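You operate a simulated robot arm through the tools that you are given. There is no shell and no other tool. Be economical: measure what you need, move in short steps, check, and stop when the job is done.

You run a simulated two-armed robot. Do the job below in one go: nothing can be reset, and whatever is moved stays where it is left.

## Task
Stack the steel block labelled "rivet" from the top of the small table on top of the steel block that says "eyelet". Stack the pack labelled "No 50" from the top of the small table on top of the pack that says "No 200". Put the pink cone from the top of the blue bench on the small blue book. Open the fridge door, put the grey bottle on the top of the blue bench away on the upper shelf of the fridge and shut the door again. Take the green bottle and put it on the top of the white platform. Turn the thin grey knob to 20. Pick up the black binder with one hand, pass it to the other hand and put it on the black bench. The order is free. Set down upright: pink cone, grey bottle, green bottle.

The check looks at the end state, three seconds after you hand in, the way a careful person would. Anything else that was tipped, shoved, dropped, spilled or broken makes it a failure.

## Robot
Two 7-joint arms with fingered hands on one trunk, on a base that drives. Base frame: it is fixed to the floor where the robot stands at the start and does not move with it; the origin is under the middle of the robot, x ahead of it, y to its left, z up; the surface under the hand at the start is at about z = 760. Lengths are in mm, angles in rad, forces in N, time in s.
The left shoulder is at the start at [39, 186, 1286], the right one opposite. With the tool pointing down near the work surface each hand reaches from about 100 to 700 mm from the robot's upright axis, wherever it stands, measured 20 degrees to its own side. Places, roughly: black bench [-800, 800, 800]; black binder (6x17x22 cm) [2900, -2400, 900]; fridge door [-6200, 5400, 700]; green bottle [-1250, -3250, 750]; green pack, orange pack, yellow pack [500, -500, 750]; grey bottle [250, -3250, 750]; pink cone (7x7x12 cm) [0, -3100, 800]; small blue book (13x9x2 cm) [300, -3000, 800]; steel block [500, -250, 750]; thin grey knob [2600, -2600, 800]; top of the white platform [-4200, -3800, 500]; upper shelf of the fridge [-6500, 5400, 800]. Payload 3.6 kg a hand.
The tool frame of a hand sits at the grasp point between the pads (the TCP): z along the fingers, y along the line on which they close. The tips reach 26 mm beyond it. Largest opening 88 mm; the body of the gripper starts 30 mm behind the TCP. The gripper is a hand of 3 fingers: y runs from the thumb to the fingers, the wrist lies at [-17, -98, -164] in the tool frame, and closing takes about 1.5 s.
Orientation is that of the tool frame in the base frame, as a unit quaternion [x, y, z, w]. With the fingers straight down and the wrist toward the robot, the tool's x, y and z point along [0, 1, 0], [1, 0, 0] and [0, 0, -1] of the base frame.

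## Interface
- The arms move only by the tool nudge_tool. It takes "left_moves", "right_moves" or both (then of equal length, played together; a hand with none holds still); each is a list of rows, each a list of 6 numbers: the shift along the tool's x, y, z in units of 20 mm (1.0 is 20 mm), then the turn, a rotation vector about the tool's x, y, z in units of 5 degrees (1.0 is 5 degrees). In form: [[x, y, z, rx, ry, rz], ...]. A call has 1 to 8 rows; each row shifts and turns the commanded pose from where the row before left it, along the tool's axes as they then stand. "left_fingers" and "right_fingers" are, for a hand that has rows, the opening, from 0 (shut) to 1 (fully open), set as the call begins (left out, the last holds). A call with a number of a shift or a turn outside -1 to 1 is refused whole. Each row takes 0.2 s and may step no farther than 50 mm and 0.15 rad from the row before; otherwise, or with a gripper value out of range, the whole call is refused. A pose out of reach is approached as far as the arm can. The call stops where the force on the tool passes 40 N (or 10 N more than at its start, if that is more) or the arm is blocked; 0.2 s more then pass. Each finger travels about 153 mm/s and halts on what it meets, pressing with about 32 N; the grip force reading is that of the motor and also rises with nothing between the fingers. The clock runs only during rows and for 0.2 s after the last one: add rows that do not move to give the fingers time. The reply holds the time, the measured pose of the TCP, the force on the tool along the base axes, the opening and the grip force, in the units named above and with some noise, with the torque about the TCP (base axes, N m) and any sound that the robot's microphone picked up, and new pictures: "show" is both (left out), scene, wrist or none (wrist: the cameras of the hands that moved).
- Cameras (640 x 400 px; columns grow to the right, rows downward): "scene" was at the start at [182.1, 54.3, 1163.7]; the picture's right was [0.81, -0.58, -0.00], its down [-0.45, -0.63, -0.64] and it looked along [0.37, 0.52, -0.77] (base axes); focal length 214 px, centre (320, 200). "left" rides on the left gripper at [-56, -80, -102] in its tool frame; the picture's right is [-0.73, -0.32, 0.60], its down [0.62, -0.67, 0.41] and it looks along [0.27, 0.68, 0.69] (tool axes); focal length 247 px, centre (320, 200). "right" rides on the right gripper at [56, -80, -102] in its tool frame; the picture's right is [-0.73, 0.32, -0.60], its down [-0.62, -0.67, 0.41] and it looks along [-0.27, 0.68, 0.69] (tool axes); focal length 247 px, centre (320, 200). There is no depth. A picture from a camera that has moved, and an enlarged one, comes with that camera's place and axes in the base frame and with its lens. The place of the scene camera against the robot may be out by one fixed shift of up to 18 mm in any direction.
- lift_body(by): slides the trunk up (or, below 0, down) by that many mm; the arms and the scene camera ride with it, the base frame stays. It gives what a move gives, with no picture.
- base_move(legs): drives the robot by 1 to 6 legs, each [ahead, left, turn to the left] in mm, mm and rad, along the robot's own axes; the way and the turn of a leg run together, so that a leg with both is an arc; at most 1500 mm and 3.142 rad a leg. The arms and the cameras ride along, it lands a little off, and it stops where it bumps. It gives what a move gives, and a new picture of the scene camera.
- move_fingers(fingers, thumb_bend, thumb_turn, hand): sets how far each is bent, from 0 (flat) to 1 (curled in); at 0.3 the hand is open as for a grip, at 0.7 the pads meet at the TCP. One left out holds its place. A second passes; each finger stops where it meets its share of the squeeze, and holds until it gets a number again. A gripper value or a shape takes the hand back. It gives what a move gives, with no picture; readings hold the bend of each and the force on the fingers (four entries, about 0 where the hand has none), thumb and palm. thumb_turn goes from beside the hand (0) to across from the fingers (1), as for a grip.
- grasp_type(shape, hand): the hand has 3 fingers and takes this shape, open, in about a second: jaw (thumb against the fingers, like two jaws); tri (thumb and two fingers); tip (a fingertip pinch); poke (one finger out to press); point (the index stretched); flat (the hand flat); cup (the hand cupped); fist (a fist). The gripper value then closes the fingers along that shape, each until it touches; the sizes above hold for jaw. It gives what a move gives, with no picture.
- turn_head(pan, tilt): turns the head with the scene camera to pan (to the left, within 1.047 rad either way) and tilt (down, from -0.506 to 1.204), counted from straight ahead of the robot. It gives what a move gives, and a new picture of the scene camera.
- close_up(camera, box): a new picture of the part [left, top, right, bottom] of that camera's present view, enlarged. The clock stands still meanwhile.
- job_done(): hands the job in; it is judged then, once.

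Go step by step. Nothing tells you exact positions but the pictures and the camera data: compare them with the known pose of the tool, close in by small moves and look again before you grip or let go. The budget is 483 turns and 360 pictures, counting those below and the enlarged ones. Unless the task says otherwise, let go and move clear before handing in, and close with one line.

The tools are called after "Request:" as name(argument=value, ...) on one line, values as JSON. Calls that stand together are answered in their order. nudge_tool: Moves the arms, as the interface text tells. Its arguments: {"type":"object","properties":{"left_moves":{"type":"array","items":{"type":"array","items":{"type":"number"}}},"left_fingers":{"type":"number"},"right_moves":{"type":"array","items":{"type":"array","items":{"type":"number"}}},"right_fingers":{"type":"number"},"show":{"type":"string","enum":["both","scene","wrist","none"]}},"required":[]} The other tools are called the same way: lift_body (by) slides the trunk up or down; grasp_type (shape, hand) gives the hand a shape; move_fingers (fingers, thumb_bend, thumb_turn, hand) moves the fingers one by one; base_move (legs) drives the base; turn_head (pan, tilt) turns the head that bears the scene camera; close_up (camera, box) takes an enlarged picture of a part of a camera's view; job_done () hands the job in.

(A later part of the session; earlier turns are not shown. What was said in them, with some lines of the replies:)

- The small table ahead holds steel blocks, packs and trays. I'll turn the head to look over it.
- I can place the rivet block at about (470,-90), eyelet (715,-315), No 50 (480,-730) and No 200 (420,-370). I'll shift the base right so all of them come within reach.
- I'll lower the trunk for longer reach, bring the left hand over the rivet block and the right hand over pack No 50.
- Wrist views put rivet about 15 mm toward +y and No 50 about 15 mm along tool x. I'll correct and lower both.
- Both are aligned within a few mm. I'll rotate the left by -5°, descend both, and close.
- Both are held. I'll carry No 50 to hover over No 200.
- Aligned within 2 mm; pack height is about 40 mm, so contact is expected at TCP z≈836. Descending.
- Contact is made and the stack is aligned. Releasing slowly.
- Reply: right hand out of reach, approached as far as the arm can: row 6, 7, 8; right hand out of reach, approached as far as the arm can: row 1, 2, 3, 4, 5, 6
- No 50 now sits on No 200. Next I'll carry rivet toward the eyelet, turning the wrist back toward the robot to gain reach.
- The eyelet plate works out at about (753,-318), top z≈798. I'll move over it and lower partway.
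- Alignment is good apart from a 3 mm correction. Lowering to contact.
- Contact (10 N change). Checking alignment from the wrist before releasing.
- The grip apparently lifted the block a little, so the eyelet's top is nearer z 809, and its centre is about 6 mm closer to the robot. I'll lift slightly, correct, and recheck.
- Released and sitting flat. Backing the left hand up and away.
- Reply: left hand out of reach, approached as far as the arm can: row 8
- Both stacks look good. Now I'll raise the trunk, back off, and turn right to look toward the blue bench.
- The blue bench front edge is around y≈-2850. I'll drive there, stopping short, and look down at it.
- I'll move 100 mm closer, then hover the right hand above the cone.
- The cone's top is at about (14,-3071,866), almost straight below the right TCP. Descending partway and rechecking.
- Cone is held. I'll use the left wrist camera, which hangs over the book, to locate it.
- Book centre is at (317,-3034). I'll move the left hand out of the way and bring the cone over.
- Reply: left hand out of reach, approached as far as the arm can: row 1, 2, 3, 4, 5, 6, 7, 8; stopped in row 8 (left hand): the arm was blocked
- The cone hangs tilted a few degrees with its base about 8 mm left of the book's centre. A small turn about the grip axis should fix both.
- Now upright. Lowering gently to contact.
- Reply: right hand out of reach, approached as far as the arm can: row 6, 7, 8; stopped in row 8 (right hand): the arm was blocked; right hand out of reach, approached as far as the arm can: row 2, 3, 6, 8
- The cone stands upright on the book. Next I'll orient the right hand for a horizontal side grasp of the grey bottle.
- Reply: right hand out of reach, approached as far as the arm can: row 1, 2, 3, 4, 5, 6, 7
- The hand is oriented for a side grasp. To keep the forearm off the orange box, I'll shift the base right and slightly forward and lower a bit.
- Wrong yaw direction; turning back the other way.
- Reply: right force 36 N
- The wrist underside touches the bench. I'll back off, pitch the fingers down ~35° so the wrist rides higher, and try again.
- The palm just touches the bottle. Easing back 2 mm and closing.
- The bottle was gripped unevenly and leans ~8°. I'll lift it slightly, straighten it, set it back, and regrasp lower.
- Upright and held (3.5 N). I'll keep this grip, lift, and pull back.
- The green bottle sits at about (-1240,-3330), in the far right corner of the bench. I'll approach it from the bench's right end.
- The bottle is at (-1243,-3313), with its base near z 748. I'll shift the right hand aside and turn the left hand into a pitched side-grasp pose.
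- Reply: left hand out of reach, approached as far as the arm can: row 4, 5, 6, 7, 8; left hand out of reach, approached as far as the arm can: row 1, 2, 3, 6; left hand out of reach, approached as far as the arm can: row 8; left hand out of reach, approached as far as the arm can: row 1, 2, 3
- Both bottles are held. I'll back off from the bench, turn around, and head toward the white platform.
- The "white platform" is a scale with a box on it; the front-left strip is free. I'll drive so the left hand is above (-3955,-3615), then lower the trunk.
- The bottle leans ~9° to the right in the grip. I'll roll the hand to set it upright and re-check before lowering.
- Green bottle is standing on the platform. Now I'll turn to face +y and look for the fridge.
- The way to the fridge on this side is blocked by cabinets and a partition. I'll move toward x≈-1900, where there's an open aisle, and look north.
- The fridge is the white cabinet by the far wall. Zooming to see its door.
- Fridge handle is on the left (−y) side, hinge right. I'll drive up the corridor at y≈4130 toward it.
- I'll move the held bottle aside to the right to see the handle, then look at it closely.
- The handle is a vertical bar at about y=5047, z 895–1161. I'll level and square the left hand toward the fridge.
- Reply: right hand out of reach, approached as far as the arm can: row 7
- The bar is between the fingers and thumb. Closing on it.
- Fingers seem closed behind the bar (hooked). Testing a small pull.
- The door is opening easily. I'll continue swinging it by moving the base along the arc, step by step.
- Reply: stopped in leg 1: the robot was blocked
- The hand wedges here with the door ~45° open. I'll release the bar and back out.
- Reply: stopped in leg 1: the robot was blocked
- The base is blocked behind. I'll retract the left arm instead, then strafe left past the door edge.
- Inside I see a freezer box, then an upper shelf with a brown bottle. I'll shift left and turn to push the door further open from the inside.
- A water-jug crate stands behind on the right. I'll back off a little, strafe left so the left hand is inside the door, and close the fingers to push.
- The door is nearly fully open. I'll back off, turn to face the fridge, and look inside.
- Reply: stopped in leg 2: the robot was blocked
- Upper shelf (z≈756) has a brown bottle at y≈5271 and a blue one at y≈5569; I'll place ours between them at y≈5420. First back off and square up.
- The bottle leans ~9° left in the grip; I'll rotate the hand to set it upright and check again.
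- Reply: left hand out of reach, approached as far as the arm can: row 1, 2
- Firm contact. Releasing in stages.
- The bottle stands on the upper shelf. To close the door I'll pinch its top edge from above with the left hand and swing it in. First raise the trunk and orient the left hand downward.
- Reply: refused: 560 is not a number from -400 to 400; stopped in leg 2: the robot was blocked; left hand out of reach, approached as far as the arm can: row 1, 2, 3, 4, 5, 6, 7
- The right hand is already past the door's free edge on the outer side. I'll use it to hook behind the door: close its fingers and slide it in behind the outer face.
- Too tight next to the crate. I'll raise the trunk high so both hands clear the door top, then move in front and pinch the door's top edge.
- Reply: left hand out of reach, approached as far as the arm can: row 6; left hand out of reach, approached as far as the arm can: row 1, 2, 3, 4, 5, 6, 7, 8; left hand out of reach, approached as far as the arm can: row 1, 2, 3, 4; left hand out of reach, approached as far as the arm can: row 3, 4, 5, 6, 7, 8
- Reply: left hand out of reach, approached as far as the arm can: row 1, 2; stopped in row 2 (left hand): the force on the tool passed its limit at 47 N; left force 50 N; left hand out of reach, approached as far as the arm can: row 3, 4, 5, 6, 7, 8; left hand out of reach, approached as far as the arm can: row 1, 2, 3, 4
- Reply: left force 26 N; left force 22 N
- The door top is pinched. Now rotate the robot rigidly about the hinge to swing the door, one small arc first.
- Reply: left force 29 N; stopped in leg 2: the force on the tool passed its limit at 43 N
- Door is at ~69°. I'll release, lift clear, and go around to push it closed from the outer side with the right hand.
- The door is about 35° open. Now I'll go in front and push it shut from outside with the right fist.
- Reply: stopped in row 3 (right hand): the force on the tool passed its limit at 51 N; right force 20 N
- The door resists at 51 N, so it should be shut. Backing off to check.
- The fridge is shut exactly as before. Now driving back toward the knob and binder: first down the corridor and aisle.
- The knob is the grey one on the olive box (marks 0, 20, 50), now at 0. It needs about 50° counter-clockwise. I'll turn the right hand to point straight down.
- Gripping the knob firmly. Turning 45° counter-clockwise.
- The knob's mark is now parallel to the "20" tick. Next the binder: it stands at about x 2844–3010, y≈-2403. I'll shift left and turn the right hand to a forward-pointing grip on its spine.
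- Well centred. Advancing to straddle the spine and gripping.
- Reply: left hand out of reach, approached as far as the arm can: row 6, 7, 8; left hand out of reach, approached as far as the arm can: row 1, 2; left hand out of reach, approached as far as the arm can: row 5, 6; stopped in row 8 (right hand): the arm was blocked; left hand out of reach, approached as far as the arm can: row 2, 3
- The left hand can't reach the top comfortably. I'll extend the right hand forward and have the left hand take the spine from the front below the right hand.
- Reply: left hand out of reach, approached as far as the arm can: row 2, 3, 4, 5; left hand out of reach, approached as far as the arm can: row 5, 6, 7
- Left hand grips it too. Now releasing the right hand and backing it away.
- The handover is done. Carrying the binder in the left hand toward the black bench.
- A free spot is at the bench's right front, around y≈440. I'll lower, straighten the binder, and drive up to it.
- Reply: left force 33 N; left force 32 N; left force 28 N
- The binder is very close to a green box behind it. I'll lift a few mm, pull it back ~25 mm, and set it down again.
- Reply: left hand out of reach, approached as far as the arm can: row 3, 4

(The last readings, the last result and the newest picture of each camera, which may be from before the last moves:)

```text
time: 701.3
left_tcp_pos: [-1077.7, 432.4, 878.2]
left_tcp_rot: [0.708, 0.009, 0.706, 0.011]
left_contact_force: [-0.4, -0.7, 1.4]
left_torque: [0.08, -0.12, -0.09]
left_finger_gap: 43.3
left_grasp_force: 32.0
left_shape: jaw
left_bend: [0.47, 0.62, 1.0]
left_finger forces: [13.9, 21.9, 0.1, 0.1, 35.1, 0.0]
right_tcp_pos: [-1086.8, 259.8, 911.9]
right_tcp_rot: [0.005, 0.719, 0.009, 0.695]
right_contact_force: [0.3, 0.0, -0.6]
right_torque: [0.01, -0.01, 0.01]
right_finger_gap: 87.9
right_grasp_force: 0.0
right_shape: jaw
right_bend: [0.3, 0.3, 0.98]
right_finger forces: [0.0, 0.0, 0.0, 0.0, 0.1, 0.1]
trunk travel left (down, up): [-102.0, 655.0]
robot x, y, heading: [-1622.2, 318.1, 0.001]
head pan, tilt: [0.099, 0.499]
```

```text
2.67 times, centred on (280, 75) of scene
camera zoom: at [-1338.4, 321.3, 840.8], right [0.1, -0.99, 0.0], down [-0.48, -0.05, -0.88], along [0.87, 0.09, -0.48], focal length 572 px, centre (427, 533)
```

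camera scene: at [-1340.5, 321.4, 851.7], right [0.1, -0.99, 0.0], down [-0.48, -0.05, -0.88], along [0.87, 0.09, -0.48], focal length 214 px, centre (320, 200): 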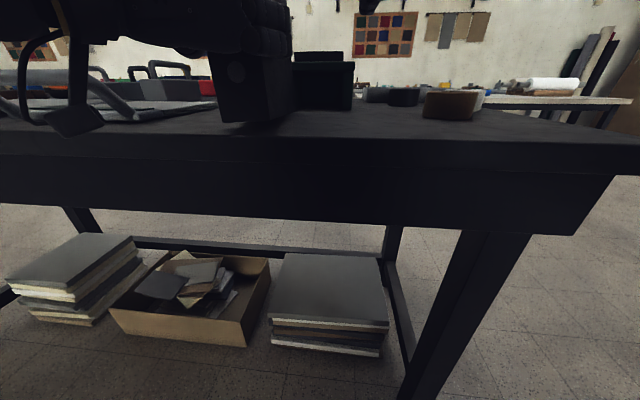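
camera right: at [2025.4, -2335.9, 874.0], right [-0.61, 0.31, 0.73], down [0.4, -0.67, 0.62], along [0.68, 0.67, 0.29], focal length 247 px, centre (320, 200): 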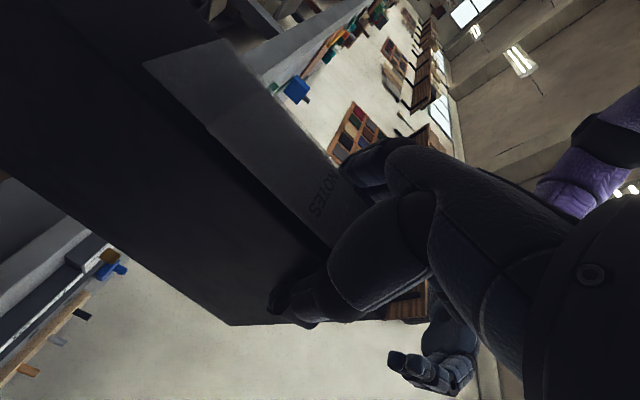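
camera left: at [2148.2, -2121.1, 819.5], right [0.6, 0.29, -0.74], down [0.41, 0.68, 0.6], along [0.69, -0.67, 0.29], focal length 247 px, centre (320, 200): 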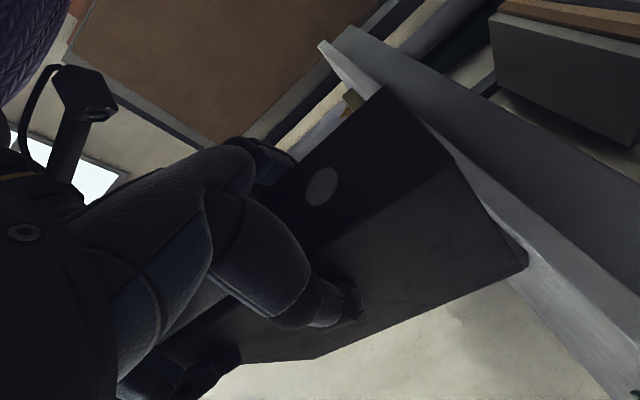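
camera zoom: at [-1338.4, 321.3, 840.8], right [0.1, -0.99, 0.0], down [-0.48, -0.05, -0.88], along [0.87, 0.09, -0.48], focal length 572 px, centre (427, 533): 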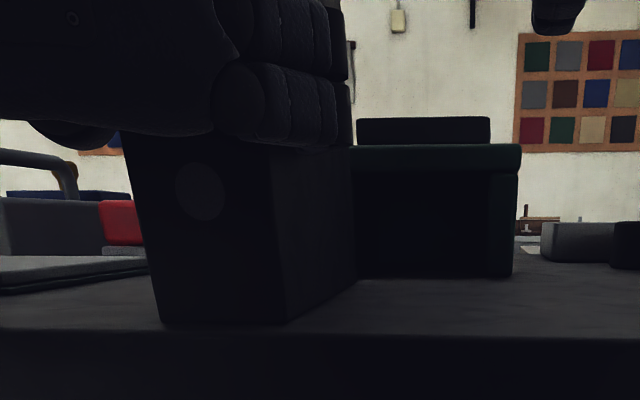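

Flat on the bench. Releasing gently.

Request:
nudge_tool(left_moves=[[0, 0, 0, 0, 0, 0], [0, 0, 0, 0, 0, 0], [0, 0, 0, 0, 0, 0]], left_fingers=0.7, show="none")

Request:
nudge_tool(left_moves=[[0, 0, 0, 0, 0, 0], [0, 0, 0, 0, 0, 0], [0, 0, 0, 0, 0, 0], [0, 0, 0, 0, 0, 0]], left_fingers=1, show="scene")

```text
time: 702.1
left_tcp_pos: [-1079.0, 432.6, 875.3]
left_tcp_rot: [0.708, 0.009, 0.706, 0.012]
left_contact_force: [-0.5, 0.6, 0.1]
left_torque: [-0.02, 0.01, -0.02]
left_finger_gap: 60.9
left_grasp_force: 0.1
left_shape: jaw
left_bend: [0.36, 0.56, 0.99]
left_finger forces: [0.0, 0.0, 0.0, 0.0, 0.1, 0.0]
right_tcp_pos: [-1085.1, 259.9, 911.1]
right_tcp_rot: [0.004, 0.719, 0.008, 0.694]
right_contact_force: [0.7, -0.7, 0.0]
right_torque: [0.0, -0.02, -0.03]
right_finger_gap: 88.1
right_grasp_force: 0.1
right_shape: jaw
right_bend: [0.3, 0.3, 0.98]
right_finger forces: [0.0, 0.1, 0.1, 0.0, 0.0, 0.1]
trunk travel left (down, up): [-102.0, 655.0]
robot x, y, heading: [-1623.0, 320.6, -0.003]
head pan, tilt: [0.099, 0.499]
```

```text
time: 703.1
left_tcp_pos: [-1077.8, 433.5, 875.2]
left_tcp_rot: [0.708, 0.01, 0.706, 0.011]
left_contact_force: [0.4, 1.7, 0.2]
left_torque: [-0.03, 0.02, -0.02]
left_finger_gap: 87.9
left_grasp_force: 0.0
left_shape: jaw
left_bend: [0.3, 0.3, 0.98]
left_finger forces: [0.1, 0.0, 0.0, 0.1, 0.6, 0.0]
right_tcp_pos: [-1085.8, 260.2, 911.2]
right_tcp_rot: [0.004, 0.719, 0.008, 0.695]
right_contact_force: [-0.5, 0.6, 1.5]
right_torque: [0.0, 0.0, 0.02]
right_finger_gap: 87.7
right_grasp_force: 0.1
right_shape: jaw
right_bend: [0.3, 0.3, 0.98]
right_finger forces: [0.0, 0.0, 0.0, 0.1, 0.0, 0.1]
trunk travel left (down, up): [-102.0, 655.0]
robot x, y, heading: [-1621.5, 317.5, -0.001]
head pan, tilt: [0.099, 0.499]
camera scene: at [-1338.3, 321.4, 840.8], right [0.1, -0.99, 0.0], down [-0.48, -0.05, -0.88], along [0.87, 0.09, -0.48], focal length 214 px, centre (320, 200)
```

scene: 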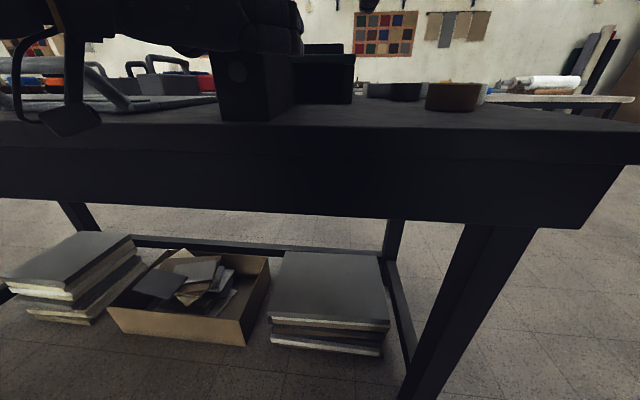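

Request:
nudge_tool(left_moves=[[0, -0.3, 0, 0, 0, 0], [0, 0, 0, 0, 0, 0]], show="none")

Request:
base_move(legs=[[-250, 0, 0]])

Request:
lift_body(by=300)

Request:
turn_head(pan=0.0, tilt=0.55)

```text
time: 703.7
left_tcp_pos: [-1078.0, 440.1, 875.8]
left_tcp_rot: [0.708, 0.008, 0.706, 0.012]
left_contact_force: [0.8, -0.1, -0.5]
left_torque: [0.02, -0.03, 0.02]
left_finger_gap: 87.8
left_grasp_force: 0.0
left_shape: jaw
left_bend: [0.3, 0.3, 0.98]
left_finger forces: [0.0, 0.0, 0.0, 0.0, 0.0, 0.0]
right_tcp_pos: [-1086.4, 260.5, 910.7]
right_tcp_rot: [0.003, 0.719, 0.009, 0.695]
right_contact_force: [-0.1, 0.1, -0.2]
right_torque: [-0.04, -0.05, 0.01]
right_finger_gap: 87.7
right_grasp_force: 0.0
right_shape: jaw
right_bend: [0.3, 0.3, 0.98]
right_finger forces: [0.0, 0.0, 0.0, 0.1, 0.1, 0.1]
trunk travel left (down, up): [-102.0, 655.0]
robot x, y, heading: [-1622.8, 319.4, 0.002]
head pan, tilt: [0.099, 0.499]
```

```text
time: 705.5
left_tcp_pos: [-1327.8, 436.2, 876.2]
left_tcp_rot: [0.708, 0.008, 0.706, 0.013]
left_contact_force: [0.1, 1.2, 0.2]
left_torque: [-0.02, 0.04, -0.01]
left_finger_gap: 87.9
left_grasp_force: 0.1
left_shape: jaw
left_bend: [0.3, 0.3, 0.98]
left_finger forces: [0.0, 0.0, 0.0, 0.0, 0.0, 0.0]
right_tcp_pos: [-1336.2, 258.9, 910.6]
right_tcp_rot: [0.005, 0.718, 0.007, 0.696]
right_contact_force: [-0.2, 0.4, 0.1]
right_torque: [0.03, 0.01, 0.01]
right_finger_gap: 87.4
right_grasp_force: 0.0
right_shape: jaw
right_bend: [0.3, 0.3, 0.98]
right_finger forces: [0.0, 0.0, 0.0, 0.1, 0.1, 0.0]
trunk travel left (down, up): [-102.0, 655.0]
robot x, y, heading: [-1869.8, 318.9, -0.003]
head pan, tilt: [0.099, 0.499]
camera scene: at [-1588.9, 320.4, 840.8], right [0.1, -1.0, 0.0], down [-0.48, -0.05, -0.88], along [0.87, 0.09, -0.48], focal length 214 px, centre (320, 200)
```

scene: 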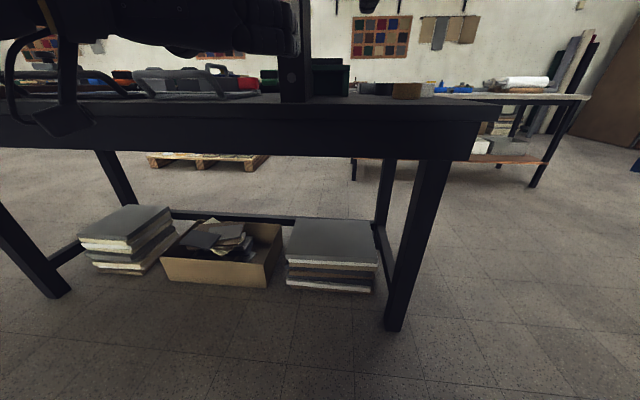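

```text
time: 708.5
left_tcp_pos: [-1327.4, 437.6, 1174.0]
left_tcp_rot: [0.709, 0.008, 0.705, 0.013]
left_contact_force: [-0.2, 0.2, 0.3]
left_torque: [-0.04, 0.02, 0.0]
left_finger_gap: 88.0
left_grasp_force: 0.1
left_shape: jaw
left_bend: [0.3, 0.3, 0.98]
left_finger forces: [0.0, 0.0, 0.0, 0.0, 0.1, 0.0]
right_tcp_pos: [-1335.6, 257.4, 1209.8]
right_tcp_rot: [0.006, 0.72, 0.007, 0.694]
right_contact_force: [0.0, 0.2, 0.1]
right_torque: [0.01, 0.01, -0.03]
right_finger_gap: 88.0
right_grasp_force: 0.1
right_shape: jaw
right_bend: [0.3, 0.3, 0.98]
right_finger forces: [0.0, 0.0, 0.0, 0.0, 0.1, 0.0]
trunk travel left (down, up): [-402.0, 355.0]
robot x, y, heading: [-1874.7, 322.2, -0.009]
head pan, tilt: [0.099, 0.499]
```

```text
time: 709.2
left_tcp_pos: [-1327.1, 438.2, 1176.0]
left_tcp_rot: [0.708, 0.007, 0.706, 0.013]
left_contact_force: [0.2, 0.0, 0.5]
left_torque: [-0.02, 0.02, -0.04]
left_finger_gap: 87.5
left_grasp_force: 0.0
left_shape: jaw
left_bend: [0.3, 0.3, 0.98]
left_finger forces: [0.0, 0.0, 0.0, 0.0, 0.1, 0.1]
right_tcp_pos: [-1336.7, 257.8, 1210.0]
right_tcp_rot: [0.006, 0.719, 0.007, 0.695]
right_contact_force: [0.9, 0.5, 1.8]
right_torque: [0.01, -0.01, 0.01]
right_finger_gap: 87.8
right_grasp_force: 0.1
right_shape: jaw
right_bend: [0.3, 0.3, 0.98]
right_finger forces: [0.0, 0.1, 0.0, 0.1, 0.0, 0.0]
trunk travel left (down, up): [-402.0, 355.0]
robot x, y, heading: [-1873.7, 319.6, -0.004]
head pan, tilt: [0.0, 0.55]
camera scene: at [-1642.2, 311.6, 1162.7], right [0.0, -1.0, 0.0], down [-0.52, 0.0, -0.85], along [0.85, 0.0, -0.52], focal length 214 px, centre (320, 200)
```

scene: 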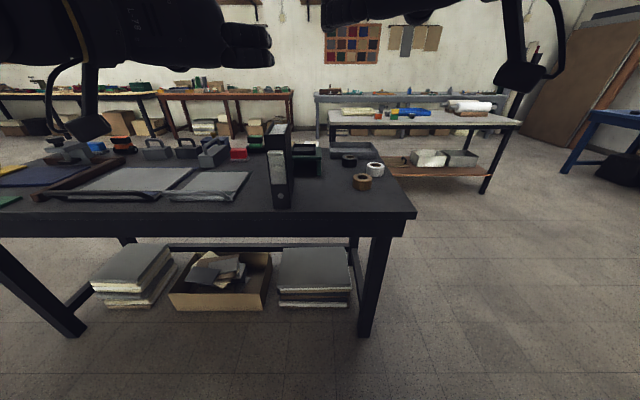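

The binder stands on the black bench. A last check of the far table and the binder.

Request:
close_up(camera="scene", box=[325, 90, 475, 130])

Request:
close_up(camera="scene", box=[200, 110, 400, 230])

```text
4.27 times, centred on (400, 110) of scene
camera zoom: at [-1642.2, 311.6, 1162.7], right [0.0, -1.0, 0.0], down [-0.52, 0.0, -0.85], along [0.85, 0.0, -0.52], focal length 915 px, centre (-21, 584)
```

zoom: 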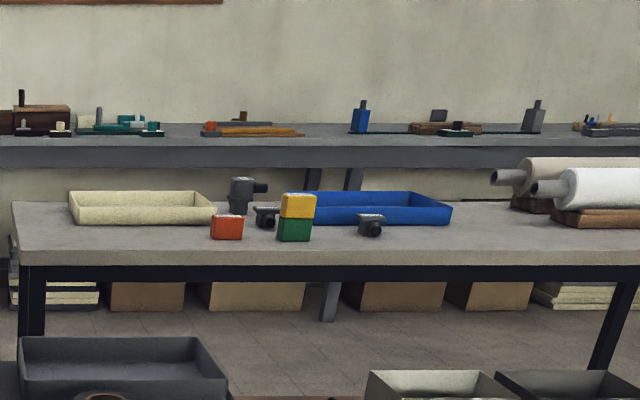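

```text
3.20 times, centred on (300, 170) of scene
camera zoom: at [-1642.2, 311.6, 1162.7], right [0.0, -1.0, 0.0], down [-0.52, 0.0, -0.85], along [0.85, 0.0, -0.52], focal length 686 px, centre (384, 296)
```

zoom: 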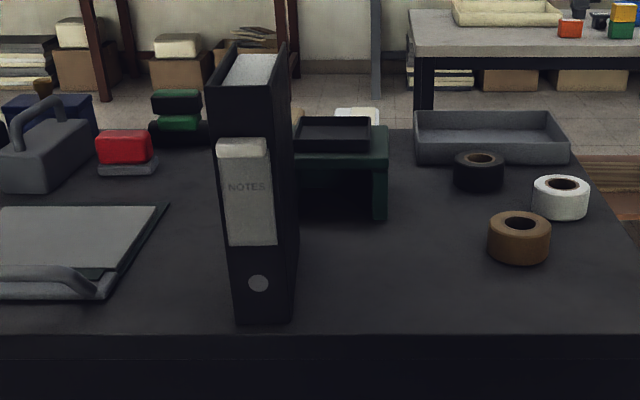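

The last close-ups show both stacks on the small table still standing and the binder upright on the black bench. Both hands are clear, so I'm handing in.

Request:
job_done()

```text
The job is handed in.
```

I did all seven tasks and handed the job in; the check's result isn't known yet. Just before handing in I saw both stacks still standing and the binder upright on the black bench. I last looked at the other items when I finished each one. While working at the fridge I bumped the water-jug crate once, but it and the cups on it were still standing afterwards.
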